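You operate a simulated robot arm through the tools that you are given. There is no shell and no other tool.

Carry out the task below with a simulated robot arm. There is one attempt and no reset: what you move stays moved.

JOB
Close the open pot, wipe the smear, draw the plate back, lock the stop.
Fine: wipe with the blue pad and put it back; the stop stays at its mark. Set down upright: blue pad. What is to be rubbed or washed off counts as gone when no trace of it is left.

It is judged by the outcome, as a careful person would: the job done as asked, and still so three seconds after it is handed in. It fails if anything else is knocked over, pushed out of place, dropped, spilled or broken.

ROBOT AND FRAMES
A 7-joint arm with a fingered hand, fixed in place. Base frame: the origin is on the floor under the middle of its stand, x ahead of it, y to its left, z up; the work surface is at about z = 91.8. Readings come in cm, degrees, newtons and seconds.
With the tool pointing down near the work surface it reaches from about 18 to 78 cm from the base axis. Its first joint turns from -166.0 to 166.0 degrees. Payload 4.9 kg.
The tool frame sits at the grasp point between the pads (the TCP): z along the fingers, y along the line on which they close. The tips reach 3.2 cm beyond it. The gripper opens to 19.2 cm; its body begins 8.9 cm behind the TCP. The gripper is a hand of 3 fingers: y runs from the thumb to the fingers, the wrist lies at [0, 0, -26.7] in the tool frame, and closing takes about 1.5 s.
Orientation is that of the tool frame in the base frame, as a unit quaternion [x, y, z, w]. With the fingers straight down and closing along the base's y, the tool's x points along the base's -x, its y along +y and its z along -z.

CONTROLS
- The arm moves only by the tool jog_arm. Its argument "motion" is a list of rows, each a list of 6 numbers: the turn, a rotation vector about the base's x, y, z in units of 60 degrees (1.0 is 60 degrees), then the shift along the base's x, y, z in units of 300 mm (1.0 is 300 mm). In form: [[wx, wy, wz, x, y, z], ...]. A call has 1 to 20 rows; each row is the pose to reach, as a shift and turn from the pose commanded when the call began. "jaw" is the finger opening in cm, from 0 to 19.2, set as the call begins (left out, the last holds). A call with a number of a shift or a turn outside -1 to 1 is refused whole. A row lasts 0.2 s, in which the tool goes at most 5 cm and 8.6 degrees; a call with a longer step from one row to the next is refused whole, and so is a gripper value outside its range. Where a pose cannot be reached the arm comes as near as it can. A force on the tool above 40 N (or 10 N above the force at the start of the call, whichever is more), or a blocked arm, ends the call early, and 0.2 s more pass. The fingers move at their own pace (about 15.3 cm/s each) and stop on an object; they squeeze with about 33 N. The grip force told is the motor's: it shows also when the fingers shut on nothing. Time passes only in rows, and 0.2 s behind the last, so rows that repeat a pose let the fingers close. It gives the time, the measured TCP pose, the force on the tool (base axes), the opening and the grip force at its end, in the units of the frame above (readings bear some noise), with the torque about the TCP (base axes, N m) and any sound that the robot's microphone picked up.
- Cameras (640 x 400 px; columns grow to the right, rows downward): "scene" is fixed at [4.84, -49.87, 152.51]; the picture's right is [0.84, -0.54, 0.00], its down [-0.23, -0.36, -0.90] and it looks along [0.49, 0.76, -0.43] (base axes); focal length 362 px, centre (320, 200). "wrist" rides on the gripper at [8, -4.6, -11.3] in the tool frame; the picture's right is [0.50, 0.87, 0.00], its down [-0.67, 0.39, -0.63] and it looks along [-0.55, 0.32, 0.78] (tool axes); focal length 226 px, centre (320, 200). There is no depth. A picture from a camera that has moved, and an enlarged one, comes with that camera's place and axes in the base frame and with its lens.
- camera(camera): a new picture of that camera. No time passes.
- curl_fingers(finger1, finger2, thumb_bend): sets how far each is bent, from 0 (flat) to 1 (curled in); at 0.3 the hand is open as for a grip, at 0.7 the pads meet at the TCP. One left out holds its place. A second passes; each finger stops where it meets its share of the squeeze, and holds until it gets a number again. A gripper value or a shape takes the hand back. It gives what a move gives, with no picture; readings hold the bend of each and the force on the fingers (four entries, about 0 where the hand has none), thumb and palm.
- hand_shape(shape): the hand has 3 fingers and takes this shape, open, in about a second: jaw (thumb against the fingers, like two jaws); tri (thumb and two fingers); tip (a fingertip pinch); poke (one finger out to press); point (the index stretched); flat (the hand flat); cup (the hand cupped); fist (a fist). The gripper value then closes the fingers along that shape, each until it touches; the sizes above hold for jaw. It gives what a move gives, with no picture.
- enlarge(camera, box): a new picture of the part [left, top, right, bottom] of that camera's present view, enlarged. No time passes.
- job_done(): hands the job in; it is judged then, once.

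Places have to be worked out from the pictures, the camera data and where the tool is seen. Open the gripper and draw the arm clear of the work before you hand the job in, unless the task says otherwise.

The tools are called after "Request:" as name(argument=value, ...) on one line, values as JSON. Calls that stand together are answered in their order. jog_arm: Moves the arm, as the interface text tells. Its arguments: {"type":"object","properties":{"motion":{"type":"array"},"jaw":{"type":"number"}},"required":["motion"]} The other tools are called the same way: hand_shape (shape) gives the hand a shape; curl_fingers (finger1, finger2, thumb_bend) moves the fingers one by one; camera (camera) takes a picture; enlarge (camera, box) takes an enlarged picture of a part of a camera's view; job_done () hands the job in.

At the start:

```text
clock: 0.0
position: [38.84, 38.75, 121.76]
tcp_rot: [0.001, 1.0, 0.0, 0.0]
contact_force: [-0.8, 1.1, 0.2]
wrist_torque: [0.0, 0.02, 0.0]
gripper_width: 19.18
finger_force: 0.1
shape: jaw
bend: [0.3, 0.3, 0.3]
finger forces: [0.0, 0.0, 0.1, 0.0, 0.0, 0.1]
```

scene: 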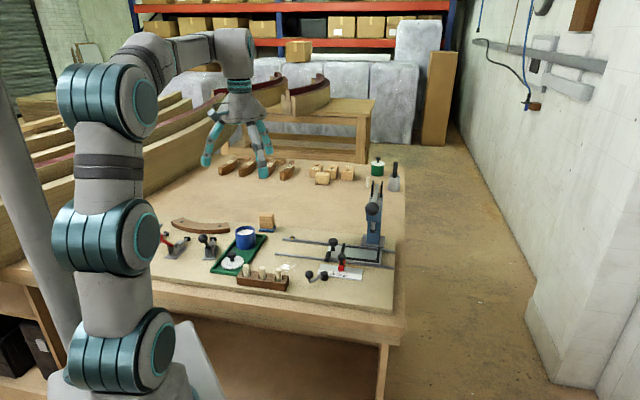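
wrist: 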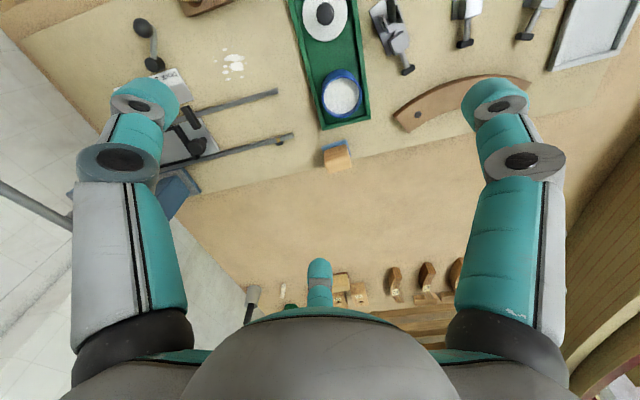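

I start by looking closer at the work area in both cameras before moving anything.

Request:
enlarge(camera="scene", box=[140, 190, 300, 290])

Request:
enlarge(camera="scene", box=[260, 190, 420, 290])

Request:
enlarge(camera="wrist", box=[100, 0, 420, 200])

Request:
enlarge(camera="scene", box=[290, 130, 420, 211])

```text
4.00 times, centred on (220, 240) of scene
camera zoom: at [4.84, -49.87, 152.51], right [0.84, -0.54, 0.0], down [-0.23, -0.36, -0.9], along [0.49, 0.76, -0.43], focal length 1447 px, centre (720, 40)
```

zoom: 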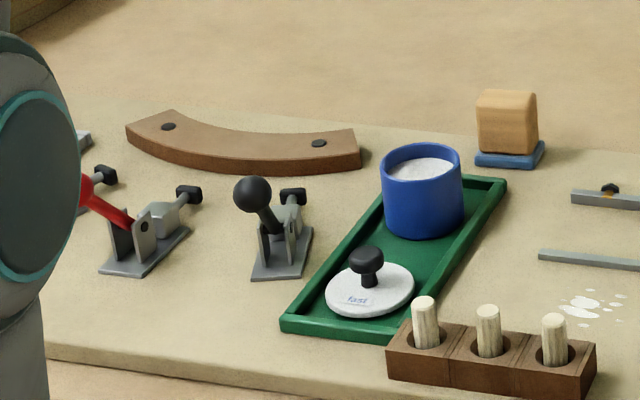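

```text
4.00 times, centred on (340, 240) of scene
camera zoom: at [4.84, -49.87, 152.51], right [0.84, -0.54, 0.0], down [-0.23, -0.36, -0.9], along [0.49, 0.76, -0.43], focal length 1447 px, centre (240, 40)
```

zoom: 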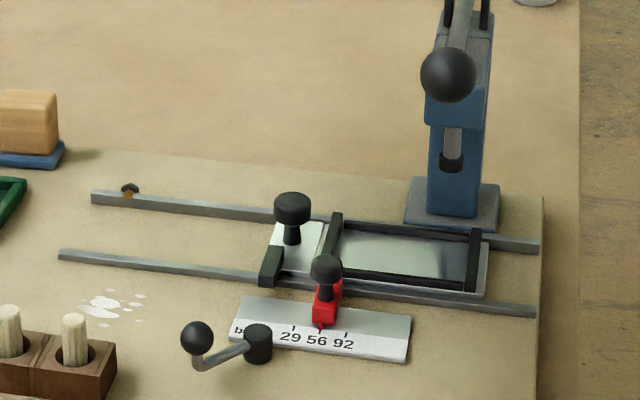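

```text
2.00 times, centred on (260, 100) of wrist
camera zoom: at [30.85, 34.24, 133.06], right [-0.5, 0.87, 0.0], down [0.67, 0.39, 0.63], along [0.55, 0.32, -0.78], focal length 452 px, centre (440, 400)
```

zoom: 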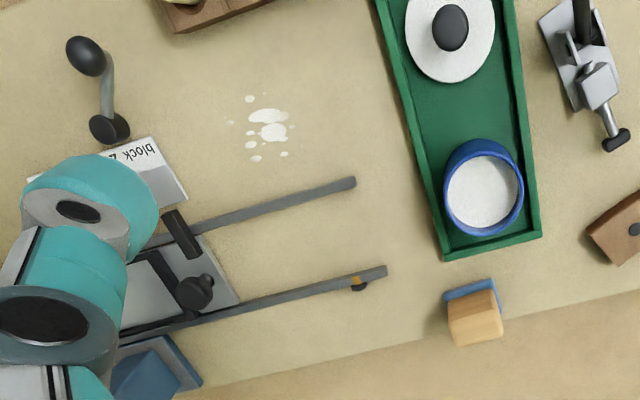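

```text
4.92 times, centred on (355, 170) of scene
camera zoom: at [4.84, -49.87, 152.51], right [0.84, -0.54, 0.0], down [-0.23, -0.36, -0.9], along [0.49, 0.76, -0.43], focal length 1782 px, centre (148, 345)
```

zoom: 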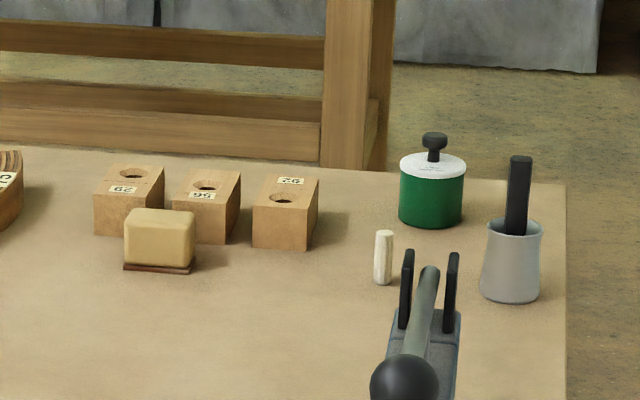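

The blue pot is open in the green tray with its white lid beside it. The smear is at about (43, 25.7), and the plate sits on rails running diagonally. I'll move the hand at its present height to get a closer view of the stop and the plate.

Request:
jog_arm(motion=[[0, 0, 0, 0.07, -0.08, 0], [0, 0, 0, 0.14, -0.16, 0], [0, 0, 0, 0.21, -0.24, 0], [0, 0, 0, 0.28, -0.32, 0], [0, 0, 0, 0.35, -0.4, 0], [0, 0, 0, 0.42, -0.48, 0], [0, 0, 0, 0.49, -0.56, 0], [0, 0, 0, 0.55, -0.63, 0], [0, 0, 0, 0.55, -0.63, 0]])

Request:
camera(camera="wrist")

Request:
enlarge(camera="wrist", box=[160, 0, 480, 200])

```text
clock: 2.0
position: [55.39, 19.82, 121.81]
tcp_rot: [0.0, 1.0, 0.0, -0.001]
contact_force: [0.0, 0.3, 0.8]
wrist_torque: [0.01, 0.0, -0.04]
gripper_width: 19.18
finger_force: 0.2
shape: jaw
bend: [0.3, 0.3, 0.3]
finger forces: [0.1, 0.0, 0.0, 0.0, 0.0, 0.1]
```

```text
taken
camera wrist: at [47.44, 15.35, 133.13], right [-0.5, 0.87, 0.0], down [0.67, 0.39, 0.63], along [0.55, 0.32, -0.78], focal length 226 px, centre (320, 200)
```

wrist: 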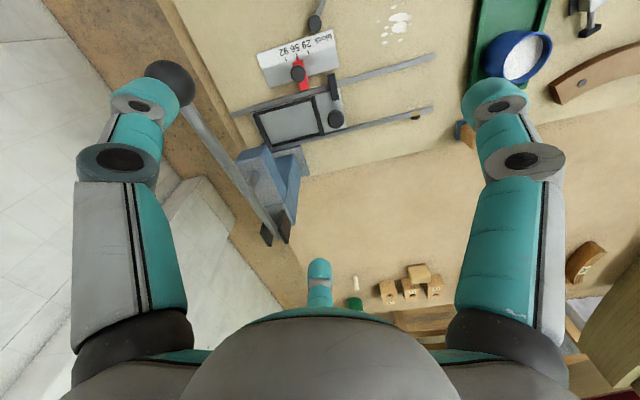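

```text
2.00 times, centred on (320, 100) of wrist
camera zoom: at [47.44, 15.35, 133.13], right [-0.5, 0.87, 0.0], down [0.67, 0.39, 0.63], along [0.55, 0.32, -0.78], focal length 452 px, centre (320, 400)
```

zoom: 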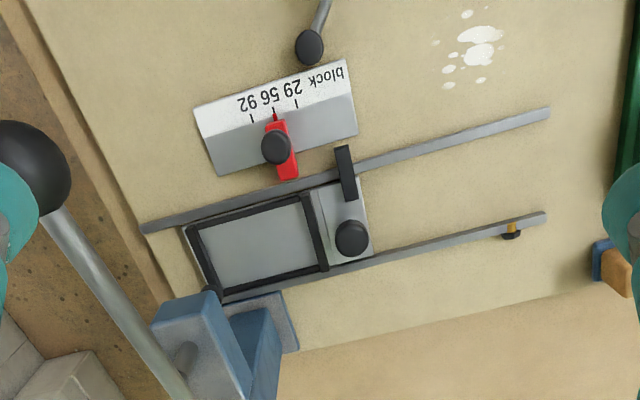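

The press lever's ball is near (56.6, 7.8, 114), just below finger height, so I'll stay high here. I'm zooming in on the stop, the crank lever, the plate end and the rail end for detail.

Request:
enlarge(camera="wrist", box=[250, 0, 346, 60])

Request:
enlarge(camera="wrist", box=[250, 50, 362, 120])

Request:
enlarge(camera="wrist", box=[384, 80, 480, 140])

Request:
enlarge(camera="scene", box=[300, 230, 380, 280])

Request:
enlarge(camera="scene", box=[264, 220, 344, 270])

```text
6.67 times, centred on (298, 30) of wrist
camera zoom: at [47.44, 15.35, 133.13], right [-0.5, 0.87, 0.0], down [0.67, 0.39, 0.63], along [0.55, 0.32, -0.78], focal length 1507 px, centre (467, 1333)
```

zoom: 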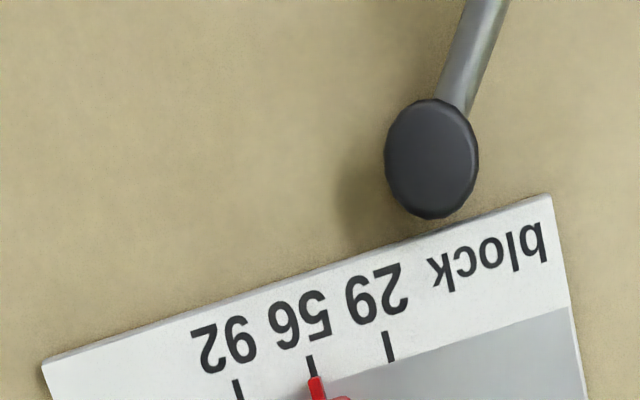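

```text
5.71 times, centred on (306, 85) of wrist
camera zoom: at [47.44, 15.35, 133.13], right [-0.5, 0.87, 0.0], down [0.67, 0.39, 0.63], along [0.55, 0.32, -0.78], focal length 1292 px, centre (400, 857)
```

zoom: 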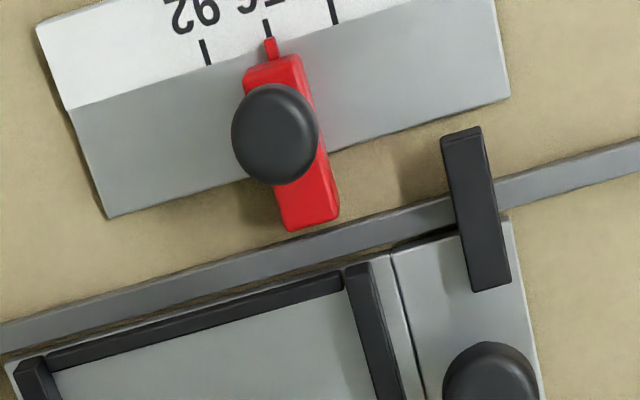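

```text
6.67 times, centred on (432, 110) of wrist
camera zoom: at [47.44, 15.35, 133.13], right [-0.5, 0.87, 0.0], down [0.67, 0.39, 0.63], along [0.55, 0.32, -0.78], focal length 1507 px, centre (-427, 800)
```

zoom: 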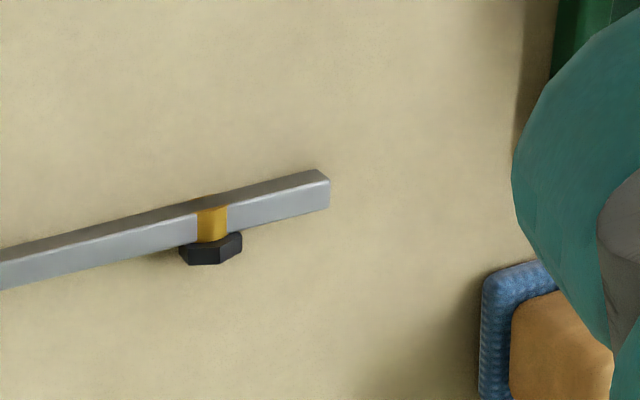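

```text
8.00 times, centred on (340, 255) of scene
camera zoom: at [4.84, -49.87, 152.51], right [0.84, -0.54, 0.0], down [-0.23, -0.36, -0.9], along [0.49, 0.76, -0.43], focal length 2895 px, centre (160, -240)
```

zoom: 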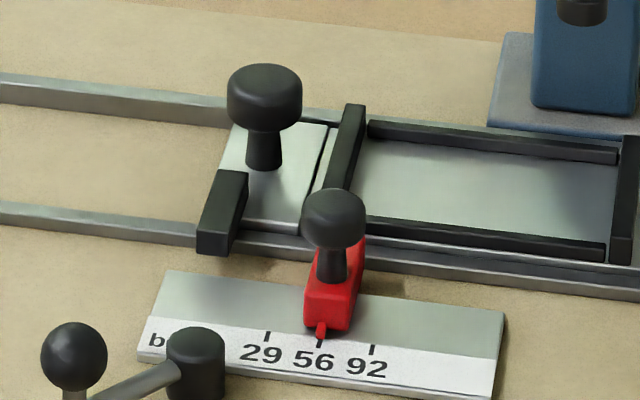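

```text
8.00 times, centred on (304, 245) of scene
camera zoom: at [4.84, -49.87, 152.51], right [0.84, -0.54, 0.0], down [-0.23, -0.36, -0.9], along [0.49, 0.76, -0.43], focal length 2895 px, centre (448, -160)
```

zoom: 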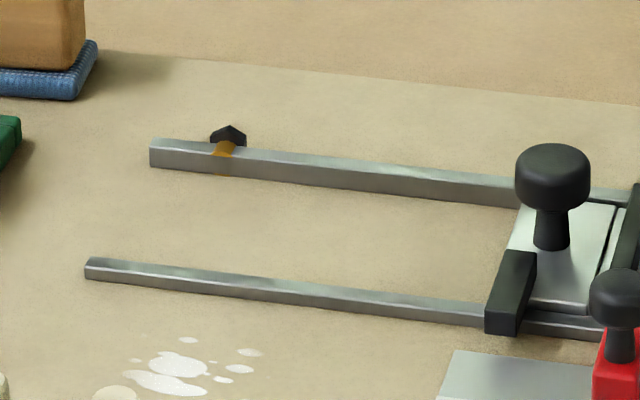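

The layout is clear now. The crank lever pivots at about (48.4, 15.4) beside the scale, the red stop sits at 56, and an orange mark on the back rail shows where the plate is drawn back to. I start with the lid: its knob should be near (30.4, 35, 95.3), so I move above it and look.

Request:
jog_arm(motion=[[0, 0, 0, -0.104, 0.063, 0], [0, 0, 0, -0.208, 0.126, 0], [0, 0, 0, -0.312, 0.19, 0], [0, 0, 0, -0.416, 0.253, 0], [0, 0, 0, -0.52, 0.317, 0], [0, 0, 0, -0.624, 0.38, 0], [0, 0, 0, -0.728, 0.443, 0], [0, 0, 0, -0.833, 0.507, 0], [0, 0, 0, -0.833, 0.507, -0.11], [0, 0, 0, -0.833, 0.507, -0.22], [0, 0, 0, -0.833, 0.507, -0.33], [0, 0, 0, -0.833, 0.507, -0.44], [0, 0, 0, -0.833, 0.507, -0.44]])

Request:
camera(camera="wrist")

Request:
camera(camera="scene")

```text
clock: 4.8
position: [30.38, 35.27, 108.5]
tcp_rot: [-0.001, 1.0, 0.001, 0.0]
contact_force: [-0.5, 0.1, 0.2]
wrist_torque: [0.04, -0.01, -0.01]
gripper_width: 19.21
finger_force: 0.2
shape: jaw
bend: [0.3, 0.3, 0.3]
finger forces: [0.1, 0.0, 0.0, 0.0, 0.0, 0.0]
```

```text
taken
camera wrist: at [22.36, 30.7, 119.94], right [-0.5, 0.87, 0.0], down [0.67, 0.39, 0.63], along [0.55, 0.32, -0.77], focal length 226 px, centre (320, 200)
```

wrist: 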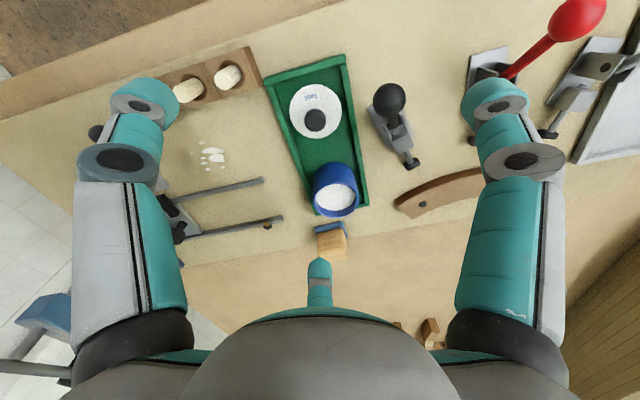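

```text
taken
```

scene: 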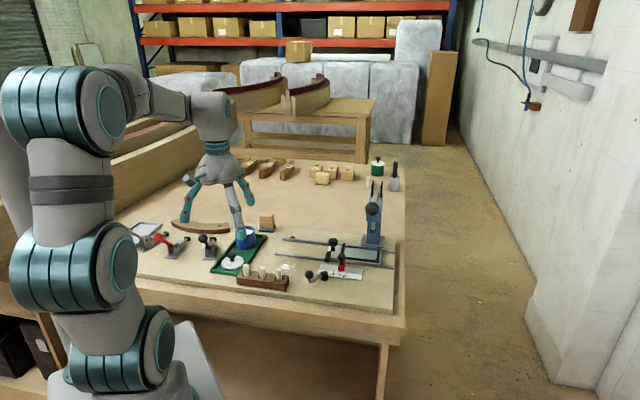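

The lid knob appears at about (30.4, 34.9). I zoom in to get the lid, knob and pot sizes.

Request:
enlarge(camera="wrist", box=[256, 70, 384, 150])

Request:
enlarge(camera="wrist", box=[280, 150, 376, 210])

Request:
enlarge(camera="scene", box=[200, 220, 280, 270])

```text
5.00 times, centred on (320, 110) of wrist
camera zoom: at [22.36, 30.7, 119.94], right [-0.5, 0.87, 0.0], down [0.67, 0.39, 0.63], along [0.55, 0.32, -0.77], focal length 1130 px, centre (320, 650)
```

zoom: 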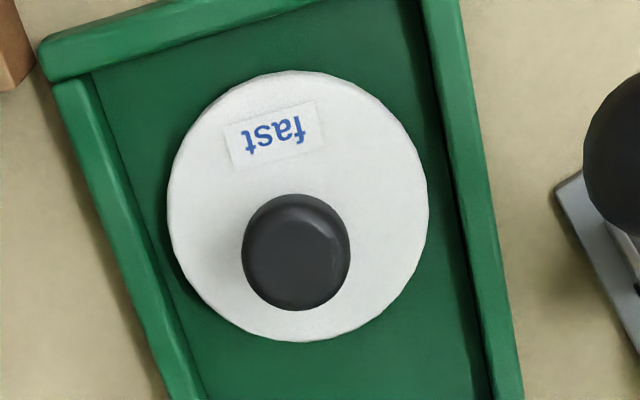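

```text
6.67 times, centred on (328, 180) of wrist
camera zoom: at [22.36, 30.7, 119.94], right [-0.5, 0.87, 0.0], down [0.67, 0.39, 0.63], along [0.55, 0.32, -0.77], focal length 1507 px, centre (267, 333)
```

zoom: 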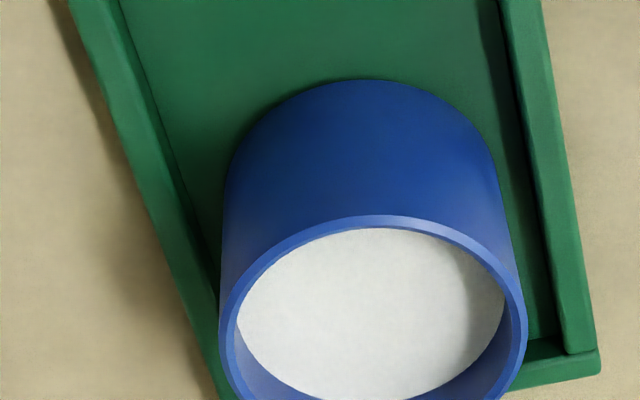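

```text
8.00 times, centred on (240, 245) of scene
camera zoom: at [4.84, -49.87, 152.51], right [0.84, -0.54, 0.0], down [-0.23, -0.36, -0.9], along [0.49, 0.76, -0.43], focal length 2895 px, centre (960, -160)
```

zoom: 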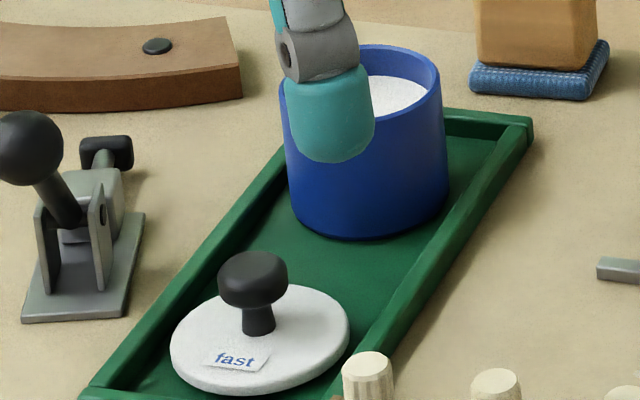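

The knob top works out to (30.2, 34.7, 95.65), centred on a lid about 6.2 cm across. I turn the hand −45° so two fingers straddle the side facing the pot, narrow the opening, lower partway and check.

Request:
jog_arm(motion=[[0, 0, -0.125, -0.003, -0.01, 0], [0, 0, -0.25, -0.006, -0.019, 0], [0, 0, -0.375, -0.006, -0.019, 0], [0, 0, -0.5, -0.006, -0.019, 0], [0, 0, -0.625, -0.006, -0.019, 0], [0, 0, -0.75, -0.006, -0.019, 0], [0, 0, -0.75, -0.006, -0.019, -0.08], [0, 0, -0.75, -0.006, -0.019, -0.16], [0, 0, -0.75, -0.006, -0.019, -0.23], [0, 0, -0.75, -0.006, -0.019, -0.23]], jaw=6)

Request:
camera(camera="wrist")

Request:
enlarge(camera="scene", box=[160, 170, 320, 270])

```text
clock: 7.0
position: [30.29, 34.56, 101.47]
tcp_rot: [0.383, 0.924, 0.0, 0.0]
contact_force: [0.4, 0.6, 0.9]
wrist_torque: [0.02, 0.01, -0.01]
gripper_width: 6.03
finger_force: 0.1
shape: jaw
bend: [0.47, 0.47, 0.7]
finger forces: [0.1, 0.1, 0.0, 0.1, 0.1, 0.1]
```

```text
taken
camera wrist: at [21.31, 37.01, 112.89], right [0.26, 0.97, 0.0], down [0.75, -0.2, 0.63], along [0.61, -0.16, -0.78], focal length 226 px, centre (320, 200)
```

wrist: 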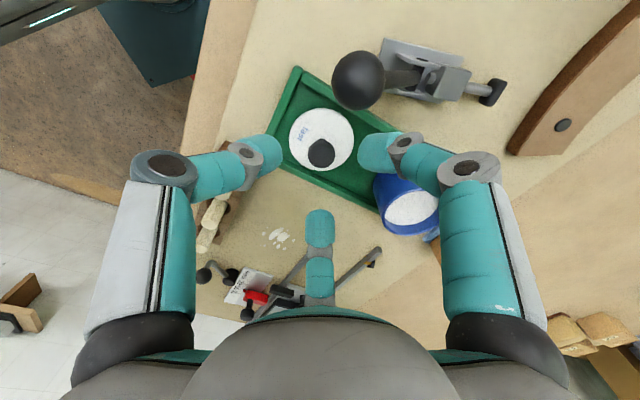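

```text
4.00 times, centred on (240, 220) of scene
camera zoom: at [4.84, -49.87, 152.51], right [0.84, -0.54, 0.0], down [-0.23, -0.36, -0.9], along [0.49, 0.76, -0.43], focal length 1447 px, centre (640, 120)
```

zoom: 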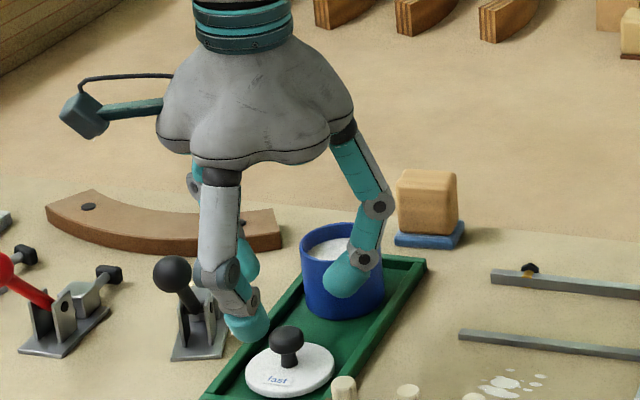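

The hand is centred over the knob within a few millimetres and the fingers are clear of the pot. I lower it to about z = 97.5 and check finger height against the knob.

Request:
jog_arm(motion=[[0, 0, 0, 0, 0, -0.04], [0, 0, 0, 0, 0, -0.08], [0, 0, 0, 0, 0, -0.11], [0, 0, 0, 0, 0, -0.13], [0, 0, 0, 0, 0, -0.13]])

Request:
enlarge(camera="wrist", box=[224, 100, 416, 220])

Request:
enlarge(camera="scene", box=[200, 220, 280, 270])

```text
clock: 8.2
position: [30.1, 34.39, 97.62]
tcp_rot: [0.383, 0.924, 0.0, 0.0]
contact_force: [-0.4, -0.2, -0.8]
wrist_torque: [-0.04, 0.01, -0.01]
gripper_width: 6.02
finger_force: 0.1
shape: jaw
bend: [0.47, 0.47, 0.7]
finger forces: [0.0, 0.0, 0.0, 0.0, 0.0, 0.0]
```

```text
3.33 times, centred on (320, 160) of wrist
camera zoom: at [21.21, 36.89, 109.1], right [0.26, 0.97, 0.0], down [0.75, -0.2, 0.63], along [0.61, -0.16, -0.78], focal length 754 px, centre (320, 333)
```

zoom: 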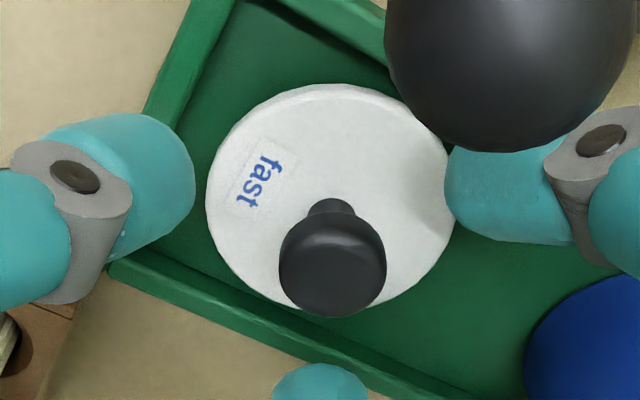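

```text
8.00 times, centred on (240, 245) of scene
camera zoom: at [4.84, -49.87, 152.51], right [0.84, -0.54, 0.0], down [-0.23, -0.36, -0.9], along [0.49, 0.76, -0.43], focal length 2895 px, centre (960, -160)
```

zoom: 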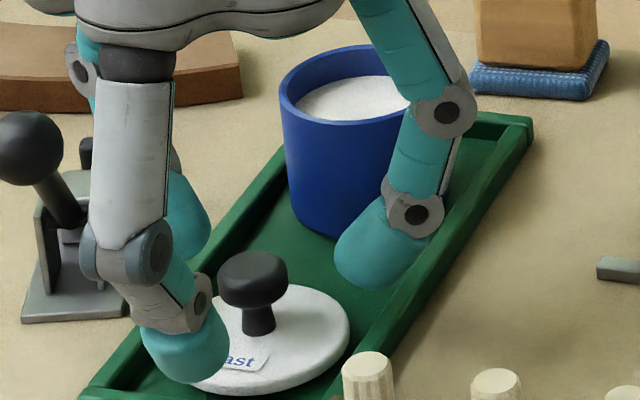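

Tip bottoms are near z ≈ 94.4 and the lid top is about 93. The knob is a few millimetres toward +x/+y of the hand. I shift by that, go down 0.7 cm, then close on the knob.

Request:
jog_arm(motion=[[0, 0, 0, 0.005, 0.007, 0], [0, 0, 0, 0.005, 0.007, -0.012], [0, 0, 0, 0.005, 0.007, -0.024], [0, 0, 0, 0.005, 0.007, -0.024]])

Request:
jog_arm(motion=[[0, 0, 0, 0, 0, 0], [0, 0, 0, 0, 0, 0], [0, 0, 0, 0, 0, 0], [0, 0, 0, 0, 0, 0], [0, 0, 0, 0, 0, 0], [0, 0, 0, 0, 0, 0], [0, 0, 0, 0, 0, 0], [0, 0, 0, 0, 0, 0]], jaw=1.0)

Request:
enlarge(camera="wrist", box=[224, 100, 416, 220])

Request:
enlarge(camera="scene", box=[200, 220, 280, 270])

```text
clock: 9.2
position: [30.4, 34.72, 96.85]
tcp_rot: [0.383, 0.924, 0.0, 0.0]
contact_force: [0.4, 0.4, -0.6]
wrist_torque: [-0.02, 0.0, -0.03]
gripper_width: 6.04
finger_force: 0.0
shape: jaw
bend: [0.47, 0.47, 0.7]
finger forces: [0.0, 0.0, 0.0, 0.0, 0.1, 0.0]
```

```text
clock: 11.0
position: [30.47, 34.77, 97.01]
tcp_rot: [0.383, 0.924, -0.001, 0.001]
contact_force: [0.1, -0.1, -1.2]
wrist_torque: [-0.03, 0.0, -0.01]
gripper_width: 1.81
finger_force: 33.0
shape: jaw
bend: [0.75, 0.75, 0.68]
finger forces: [25.1, 25.4, 0.1, 0.1, 26.2, 0.0]
```

```text
3.33 times, centred on (320, 160) of wrist
camera zoom: at [21.44, 37.14, 108.35], right [0.26, 0.97, 0.0], down [0.75, -0.2, 0.63], along [0.61, -0.16, -0.78], focal length 754 px, centre (320, 333)
```

zoom: 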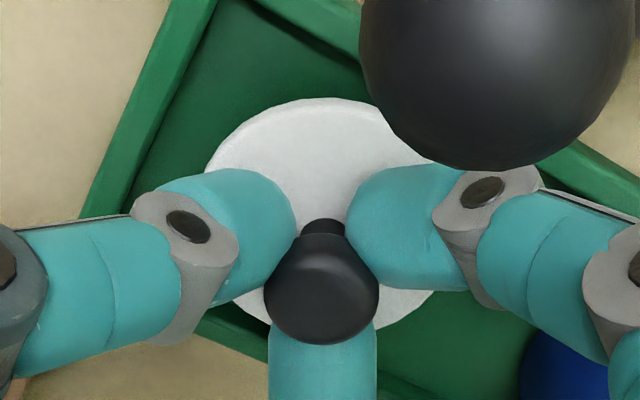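

```text
8.00 times, centred on (240, 245) of scene
camera zoom: at [4.84, -49.87, 152.51], right [0.84, -0.54, 0.0], down [-0.23, -0.36, -0.9], along [0.49, 0.76, -0.43], focal length 2895 px, centre (960, -160)
```

zoom: 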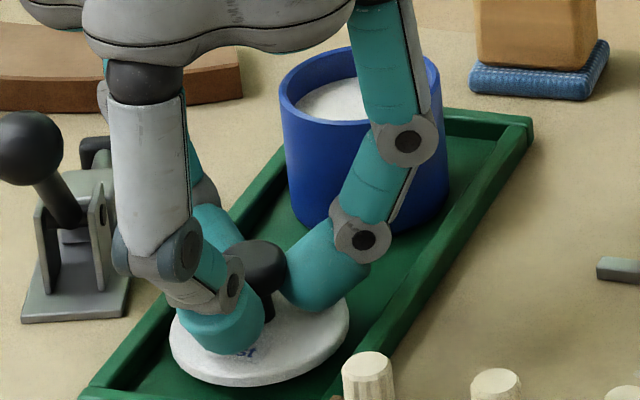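

The fingers closed under the knob's cap at 1.8 cm opening with a 33 N squeeze. I lift the lid straight up slowly and check it.

Request:
jog_arm(motion=[[0, 0, 0, 0, 0, 0.02], [0, 0, 0, 0, 0, 0.05], [0, 0, 0, 0, 0, 0.09], [0, 0, 0, 0, 0, 0.13], [0, 0, 0, 0, 0, 0.18], [0, 0, 0, 0, 0, 0.23], [0, 0, 0, 0, 0, 0.28], [0, 0, 0, 0, 0, 0.31], [0, 0, 0, 0, 0, 0.31]])

Request:
camera(camera="wrist")

Request:
enlarge(camera="scene", box=[180, 180, 308, 260])

```text
clock: 13.0
position: [30.4, 34.66, 106.3]
tcp_rot: [0.382, 0.924, 0.0, 0.0]
contact_force: [0.5, 0.5, -0.1]
wrist_torque: [0.0, -0.01, 0.02]
gripper_width: 1.8
finger_force: 32.8
shape: jaw
bend: [0.75, 0.75, 0.68]
finger forces: [24.3, 24.9, 0.0, 0.0, 26.1, 0.1]
```

```text
taken
camera wrist: at [21.49, 37.13, 117.59], right [0.26, 0.97, 0.0], down [0.75, -0.2, 0.63], along [0.61, -0.16, -0.78], focal length 226 px, centre (320, 200)
```

wrist: 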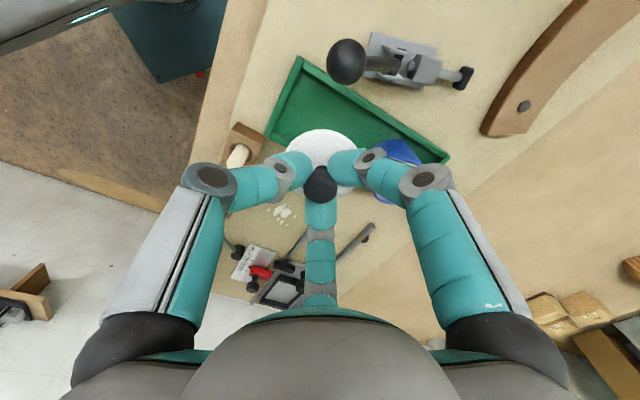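

```text
5.00 times, centred on (244, 220) of scene
camera zoom: at [4.84, -49.87, 152.51], right [0.84, -0.54, 0.0], down [-0.23, -0.36, -0.9], along [0.49, 0.76, -0.43], focal length 1809 px, centre (700, 100)
```

zoom: 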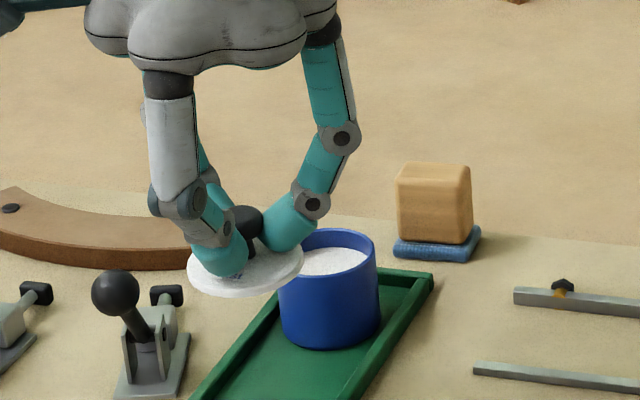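

The lid is held and lifted with no slip. I zoom in to check whether it hangs level, and to fix the pot's position accurately.

Request:
enlarge(camera="scene", box=[204, 210, 268, 250])

Request:
enlarge(camera="wrist", box=[272, 110, 432, 210])

```text
10.00 times, centred on (236, 230) of scene
camera zoom: at [4.84, -49.87, 152.51], right [0.84, -0.54, 0.0], down [-0.23, -0.36, -0.9], along [0.49, 0.76, -0.43], focal length 3619 px, centre (1160, -100)
```

zoom: 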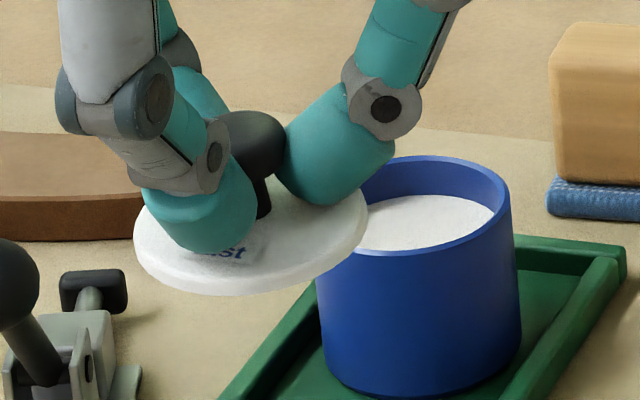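

```text
4.00 times, centred on (352, 160) of wrist
camera zoom: at [21.49, 37.13, 117.59], right [0.26, 0.97, 0.0], down [0.75, -0.2, 0.63], along [0.61, -0.16, -0.78], focal length 904 px, centre (192, 360)
```

zoom: 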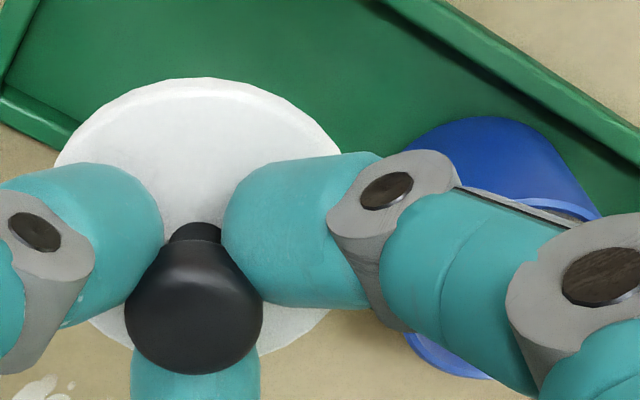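

The lid hangs level, and the pot rim centre works out to (37.13, 41.65, 97.4). I move the lid over it at the present height and check the alignment.

Request:
jog_arm(motion=[[0, 0, 0, 0.04, 0.041, 0], [0, 0, 0, 0.1, 0.102, 0], [0, 0, 0, 0.16, 0.163, 0], [0, 0, 0, 0.21, 0.214, 0], [0, 0, 0, 0.226, 0.231, 0], [0, 0, 0, 0.226, 0.231, -0.04], [0, 0, 0, 0.226, 0.231, -0.08], [0, 0, 0, 0.226, 0.231, -0.1], [0, 0, 0, 0.226, 0.231, -0.1]])

Request:
enlarge(camera="wrist", box=[240, 110, 400, 210])

Request:
enlarge(camera="scene", box=[214, 210, 278, 250])

```text
clock: 15.0
position: [37.14, 41.66, 103.34]
tcp_rot: [0.382, 0.924, 0.0, 0.0]
contact_force: [0.0, -0.6, -0.1]
wrist_torque: [-0.01, 0.01, -0.04]
gripper_width: 1.81
finger_force: 33.0
shape: jaw
bend: [0.75, 0.75, 0.67]
finger forces: [55.3, 58.1, 0.0, 0.0, 49.1, 0.0]
```

```text
4.00 times, centred on (320, 160) of wrist
camera zoom: at [28.28, 44.13, 114.66], right [0.26, 0.97, 0.0], down [0.75, -0.2, 0.63], along [0.61, -0.16, -0.78], focal length 904 px, centre (320, 360)
```

zoom: 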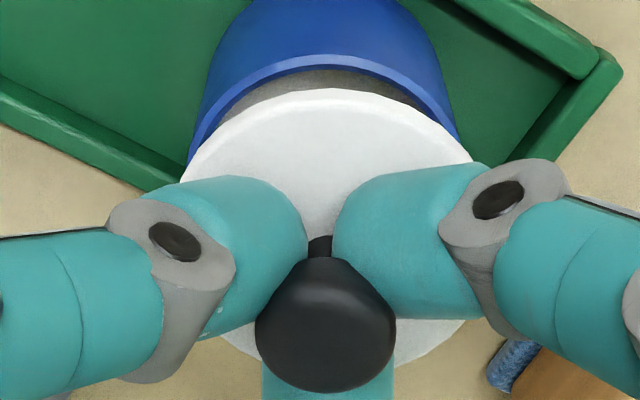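

```text
10.00 times, centred on (246, 230) of scene
camera zoom: at [4.84, -49.87, 152.51], right [0.84, -0.54, 0.0], down [-0.23, -0.36, -0.9], along [0.49, 0.76, -0.43], focal length 3619 px, centre (1060, -100)
```

zoom: 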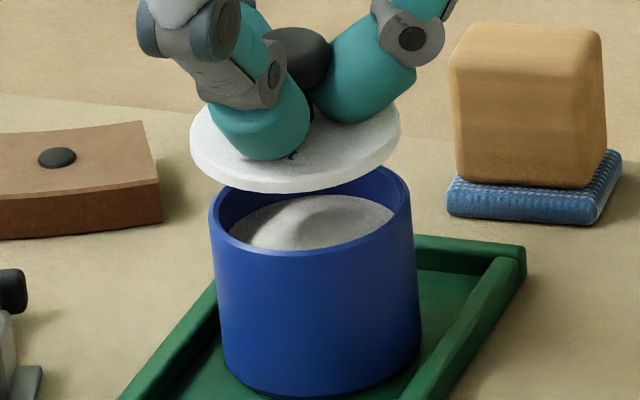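

The lid hangs about 2 cm above the rim and roughly 3 mm off, toward −x/+y. I correct that and lower about 1.2 cm for another check.

Request:
jog_arm(motion=[[0, 0, 0, 0.004, -0.003, 0], [0, 0, 0, 0.008, -0.006, 0], [0, 0, 0, 0.008, -0.006, -0.015], [0, 0, 0, 0.008, -0.006, -0.03], [0, 0, 0, 0.008, -0.006, -0.04], [0, 0, 0, 0.008, -0.006, -0.04]])

Request:
enlarge(camera="wrist", box=[240, 110, 400, 210])

Request:
enlarge(camera="scene", box=[214, 210, 278, 250])

```text
clock: 16.4
position: [37.35, 41.43, 102.16]
tcp_rot: [0.383, 0.924, 0.0, -0.001]
contact_force: [-0.3, 0.1, -0.2]
wrist_torque: [-0.02, -0.02, -0.01]
gripper_width: 1.79
finger_force: 33.2
shape: jaw
bend: [0.75, 0.75, 0.67]
finger forces: [55.4, 58.1, 0.1, 0.1, 49.1, 0.1]
```

```text
4.00 times, centred on (320, 160) of wrist
camera zoom: at [28.49, 43.89, 113.39], right [0.26, 0.97, 0.0], down [0.75, -0.2, 0.63], along [0.61, -0.16, -0.78], focal length 904 px, centre (320, 360)
```

zoom: 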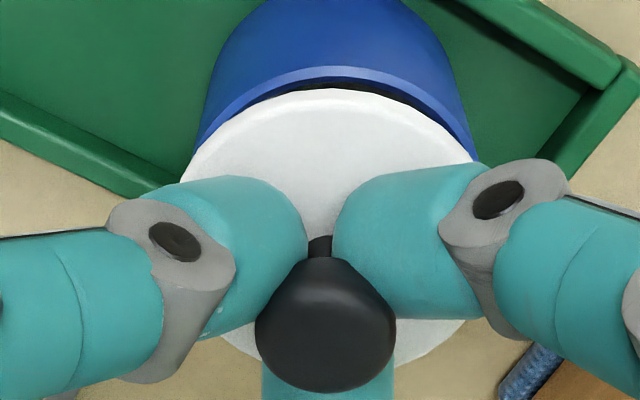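

```text
10.00 times, centred on (246, 230) of scene
camera zoom: at [4.84, -49.87, 152.51], right [0.84, -0.54, 0.0], down [-0.23, -0.36, -0.9], along [0.49, 0.76, -0.43], focal length 3619 px, centre (1060, -100)
```

zoom: 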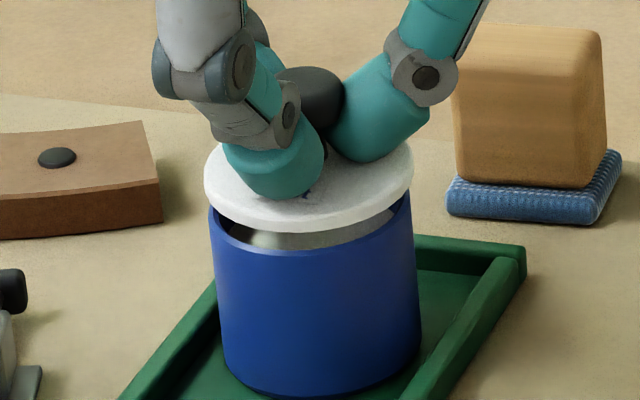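

The lid is now within about 1 mm of centre with a gap of about 0.8 cm to the rim. I lower it gently in small steps and watch the force.

Request:
jog_arm(motion=[[0, 0, 0, 0.001, 0.003, -0.008], [0, 0, 0, 0.001, 0.003, -0.016], [0, 0, 0, 0.001, 0.003, -0.022], [0, 0, 0, 0.001, 0.003, -0.026], [0, 0, 0, 0.001, 0.003, -0.026]])

Request:
enlarge(camera="scene", box=[214, 210, 278, 250])

Request:
enlarge(camera="wrist", box=[240, 110, 400, 210])

```text
clock: 17.6
position: [37.42, 41.56, 101.27]
tcp_rot: [0.383, 0.924, 0.001, -0.001]
contact_force: [0.2, -0.3, -1.1]
wrist_torque: [0.0, 0.0, 0.03]
gripper_width: 1.78
finger_force: 32.6
shape: jaw
bend: [0.75, 0.75, 0.67]
finger forces: [55.3, 58.2, 0.1, 0.1, 49.0, 0.1]
```

```text
10.00 times, centred on (246, 230) of scene
camera zoom: at [4.84, -49.87, 152.51], right [0.84, -0.54, 0.0], down [-0.23, -0.36, -0.9], along [0.49, 0.76, -0.43], focal length 3619 px, centre (1060, -100)
```

zoom: 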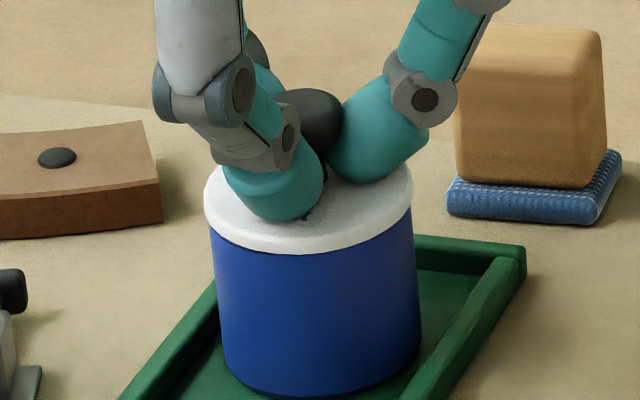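

```text
4.00 times, centred on (320, 160) of wrist
camera zoom: at [28.44, 43.98, 112.62], right [0.26, 0.97, 0.0], down [0.75, -0.2, 0.63], along [0.61, -0.16, -0.78], focal length 904 px, centre (320, 360)
```

zoom: 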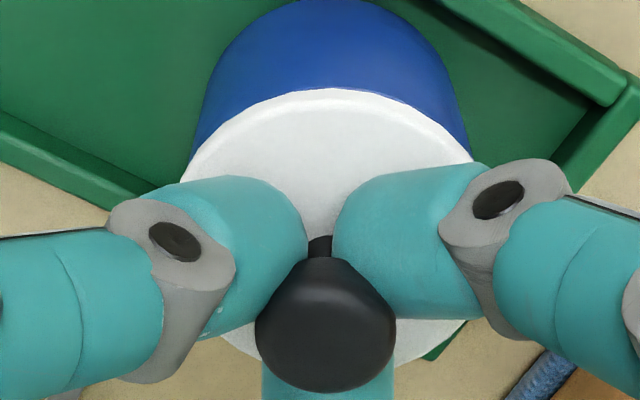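

The lid covers the rim and seems almost seated, with no force yet. I lower it a few more millimetres until contact registers.

Request:
jog_arm(motion=[[0, 0, 0, 0.001, -0.001, -0.004], [0, 0, 0, 0.001, -0.001, -0.008], [0, 0, 0, 0.001, -0.001, -0.008]])

Request:
enlarge(camera="scene", box=[222, 225, 270, 255])

```text
clock: 18.4
position: [37.35, 41.49, 101.02]
tcp_rot: [0.383, 0.924, 0.0, 0.001]
contact_force: [-0.9, 0.5, 8.1]
wrist_torque: [-0.2, 0.11, -0.01]
gripper_width: 1.82
finger_force: 33.6
shape: jaw
bend: [0.75, 0.75, 0.67]
finger forces: [57.5, 57.3, 0.1, 0.1, 50.0, 0.0]
```

```text
13.33 times, centred on (246, 240) of scene
camera zoom: at [4.84, -49.87, 152.51], right [0.84, -0.54, 0.0], down [-0.23, -0.36, -0.9], along [0.49, 0.76, -0.43], focal length 4825 px, centre (1307, -333)
```

zoom: 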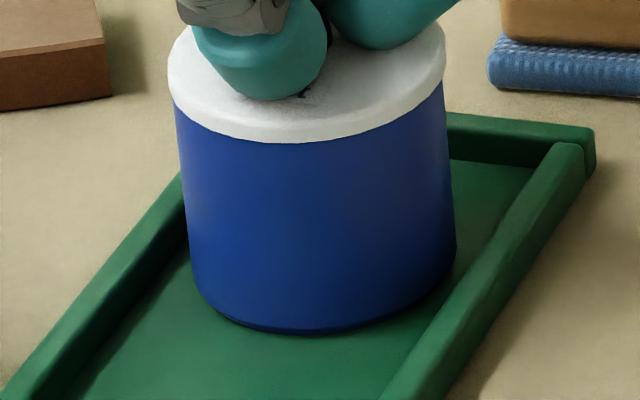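

Contact registers at 8 N and the lid sits flat on the rim. I release it by opening the fingers in two stages.

Request:
jog_arm(motion=[[0, 0, 0, 0, 0, 0.004], [0, 0, 0, 0, 0, 0.004], [0, 0, 0, 0, 0, 0.004]], jaw=3.0)

Request:
jog_arm(motion=[[0, 0, 0, 0, 0, 0], [0, 0, 0, 0, 0, 0.003], [0, 0, 0, 0, 0, 0.006], [0, 0, 0, 0, 0, 0.006]], jaw=5.5)

Request:
enlarge(camera="scene", box=[214, 210, 278, 250])

Request:
enlarge(camera="wrist", box=[224, 100, 416, 220])

```text
clock: 19.2
position: [37.38, 41.5, 101.21]
tcp_rot: [0.383, 0.924, 0.002, 0.0]
contact_force: [0.1, 0.1, 7.4]
wrist_torque: [-0.01, 0.04, 0.0]
gripper_width: 2.97
finger_force: 0.1
shape: jaw
bend: [0.76, 0.76, 0.69]
finger forces: [1.9, 1.9, 0.0, 0.1, 3.2, 0.0]
heard: snap
```

```text
clock: 20.2
position: [37.45, 41.46, 101.34]
tcp_rot: [0.383, 0.924, 0.0, -0.001]
contact_force: [-0.2, 0.2, -0.8]
wrist_torque: [0.01, 0.04, -0.03]
gripper_width: 5.47
finger_force: 0.1
shape: jaw
bend: [0.79, 0.79, 0.7]
finger forces: [0.1, 0.0, 0.1, 0.1, 0.1, 0.1]
```

```text
10.00 times, centred on (246, 230) of scene
camera zoom: at [4.84, -49.87, 152.51], right [0.84, -0.54, 0.0], down [-0.23, -0.36, -0.9], along [0.49, 0.76, -0.43], focal length 3619 px, centre (1060, -100)
```

zoom: 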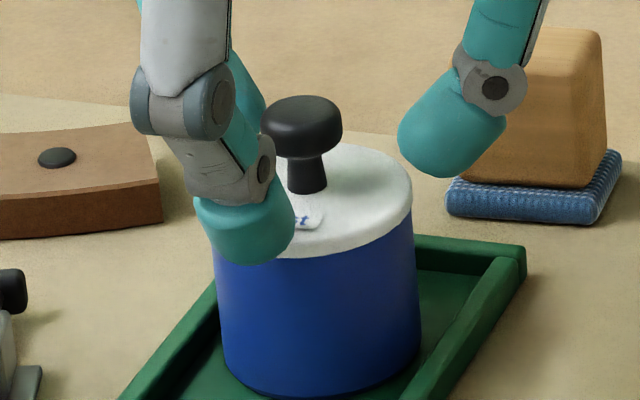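

```text
3.33 times, centred on (320, 160) of wrist
camera zoom: at [28.52, 43.91, 112.72], right [0.26, 0.97, 0.0], down [0.75, -0.2, 0.63], along [0.61, -0.16, -0.78], focal length 754 px, centre (320, 333)
```

zoom: 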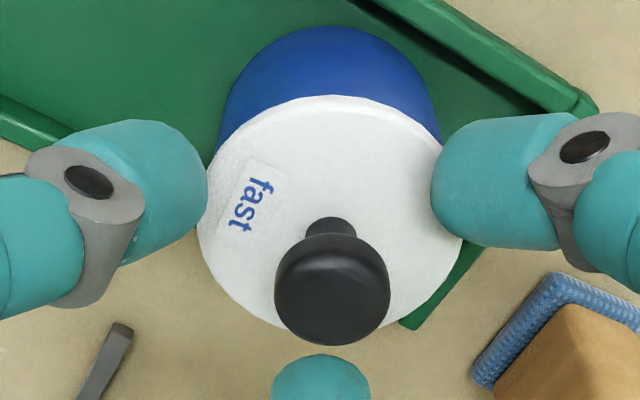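

I heard a snap, so the lid has clicked onto the pot. I rise clear and move over toward the blue pad to look at it from above.

Request:
jog_arm(motion=[[0, 0, 0, 0, 0, 0.06], [0, 0, 0, 0, 0, 0.14], [0, 0, 0, 0, 0, 0.24], [0, 0, 0, 0, 0, 0.34], [0, 0, 0, 0.08, 0.05, 0.4], [0, 0, 0, 0.18, 0.11, 0.4], [0, 0, 0, 0.28, 0.17, 0.4], [0, 0, 0, 0.32, 0.2, 0.4], [0, 0, 0, 0.32, 0.2, 0.4]])

Request:
camera(camera="wrist")

Request:
enlarge(camera="wrist", box=[256, 100, 384, 180])

Request:
enlarge(camera="scene", box=[210, 200, 290, 250])

```text
clock: 22.2
position: [47.09, 47.43, 113.31]
tcp_rot: [0.383, 0.924, 0.0, 0.0]
contact_force: [0.0, 0.3, -1.0]
wrist_torque: [-0.01, 0.01, -0.01]
gripper_width: 5.45
finger_force: 0.0
shape: jaw
bend: [0.79, 0.79, 0.7]
finger forces: [0.1, 0.0, 0.0, 0.0, 0.0, 0.0]
```

```text
taken
camera wrist: at [38.11, 49.9, 124.74], right [0.26, 0.97, 0.0], down [0.75, -0.2, 0.63], along [0.61, -0.16, -0.78], focal length 226 px, centre (320, 200)
```

wrist: 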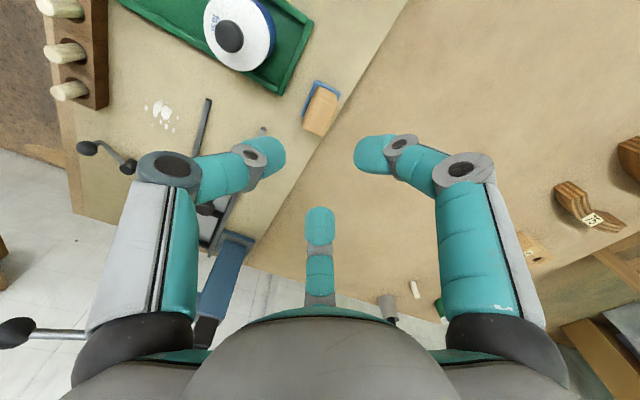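

```text
5.00 times, centred on (320, 140) of wrist
camera zoom: at [38.11, 49.9, 124.74], right [0.26, 0.97, 0.0], down [0.75, -0.2, 0.63], along [0.61, -0.16, -0.78], focal length 1130 px, centre (320, 500)
```

zoom: 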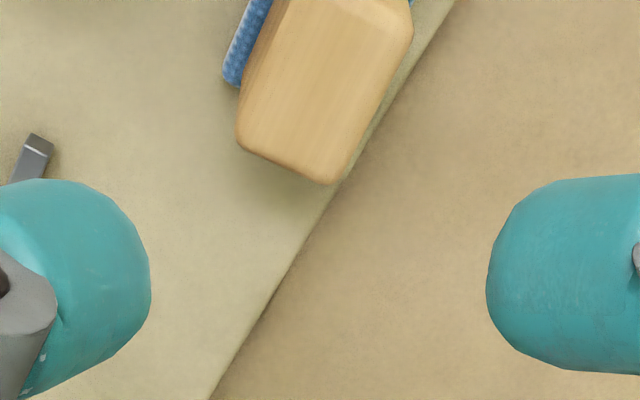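

```text
8.00 times, centred on (250, 225) of scene
camera zoom: at [4.84, -49.87, 152.51], right [0.84, -0.54, 0.0], down [-0.23, -0.36, -0.9], along [0.49, 0.76, -0.43], focal length 2895 px, centre (880, 0)
```

zoom: 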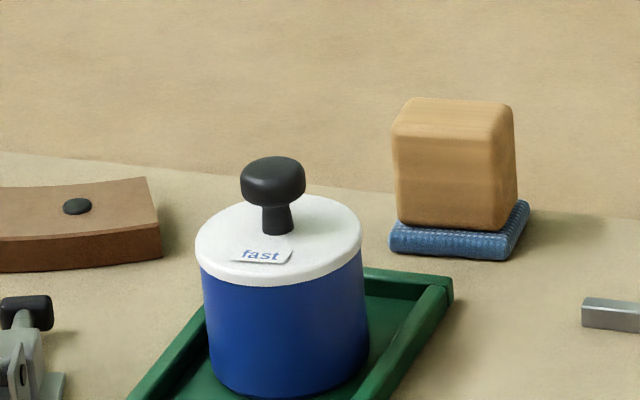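

The lid is seated well. The pad is nearer to the hand's left-front than I assumed, so I take a better-framed close-up to measure its shape and orientation.

Request:
enlarge(camera="wrist", box=[274, 64, 370, 124])

Request:
enlarge(camera="scene", box=[250, 205, 290, 230])

```text
6.67 times, centred on (322, 94) of wrist
camera zoom: at [38.11, 49.9, 124.74], right [0.26, 0.97, 0.0], down [0.75, -0.2, 0.63], along [0.61, -0.16, -0.78], focal length 1507 px, centre (307, 907)
```

zoom: 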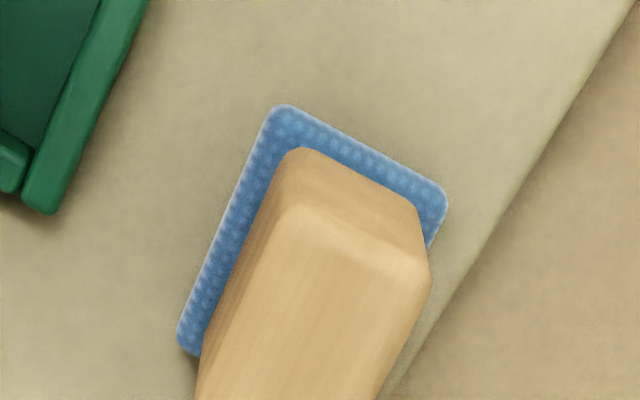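

```text
16.00 times, centred on (270, 218) of scene
camera zoom: at [4.84, -49.87, 152.51], right [0.84, -0.54, 0.0], down [-0.23, -0.36, -0.9], along [0.49, 0.76, -0.43], focal length 5790 px, centre (1120, -80)
```

zoom: 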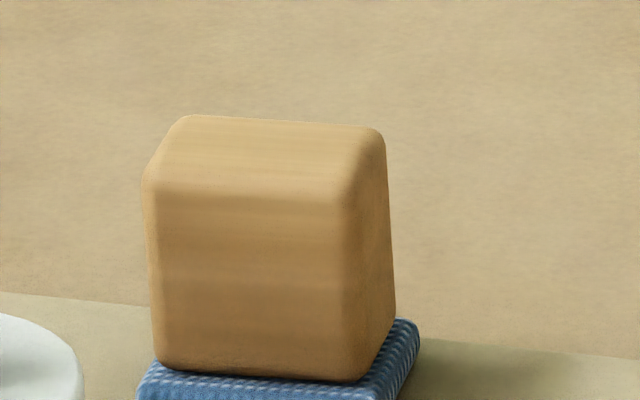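

The pad centre is at about (47.3, 47.6): the block is about 3 × 4.3 cm, with its long side along −45° and its top near z 96.8. I'll grip it with the thumb on an end face and the fingers on the long sides. That needs a −90° turn, done in two calls at this height.

Request:
jog_arm(motion=[[0, 0, -0.125, 0, 0, 0], [0, 0, -0.25, 0, 0, 0], [0, 0, -0.375, 0, 0, 0], [0, 0, -0.5, 0, 0, 0], [0, 0, -0.625, 0, 0, 0], [0, 0, -0.75, 0, 0, 0], [0, 0, -0.75, 0, 0, 0]], jaw=8)

Request:
jog_arm(motion=[[0, 0, -0.125, 0, 0, 0], [0, 0, -0.25, 0, 0, 0], [0, 0, -0.375, 0, 0, 0], [0, 0, -0.5, 0, 0, 0], [0, 0, -0.625, 0, 0, 0], [0, 0, -0.75, -0.005, 0.017, 0], [0, 0, -0.75, -0.005, 0.017, 0]])

Request:
camera(camera="wrist")

Request:
camera(camera="scene")

```text
clock: 23.8
position: [47.08, 47.49, 113.33]
tcp_rot: [0.708, 0.706, 0.0, 0.0]
contact_force: [0.3, -0.4, 0.1]
wrist_torque: [-0.01, 0.0, 0.0]
gripper_width: 7.98
finger_force: 0.0
shape: jaw
bend: [0.41, 0.41, 0.7]
finger forces: [0.0, 0.0, 0.1, 0.0, 0.0, 0.1]
```

```text
clock: 25.4
position: [46.93, 48.15, 113.45]
tcp_rot: [0.924, 0.383, 0.0, 0.0]
contact_force: [0.2, 0.6, -0.1]
wrist_torque: [-0.02, -0.03, -0.02]
gripper_width: 7.96
finger_force: 0.1
shape: jaw
bend: [0.41, 0.41, 0.7]
finger forces: [0.0, 0.0, 0.0, 0.0, 0.0, 0.0]
```

```text
taken
camera wrist: at [49.24, 57.04, 124.77], right [0.97, -0.26, 0.0], down [-0.2, -0.75, 0.63], along [-0.16, -0.61, -0.78], focal length 226 px, centre (320, 200)
```

wrist: 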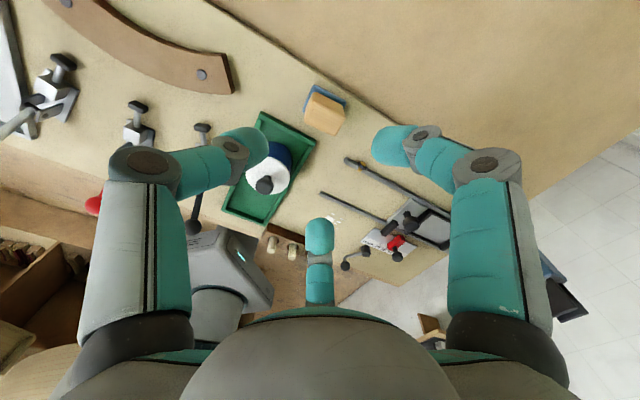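

```text
taken
```

scene: 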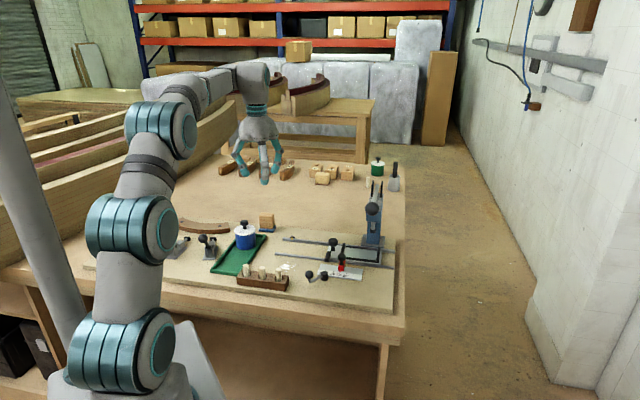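

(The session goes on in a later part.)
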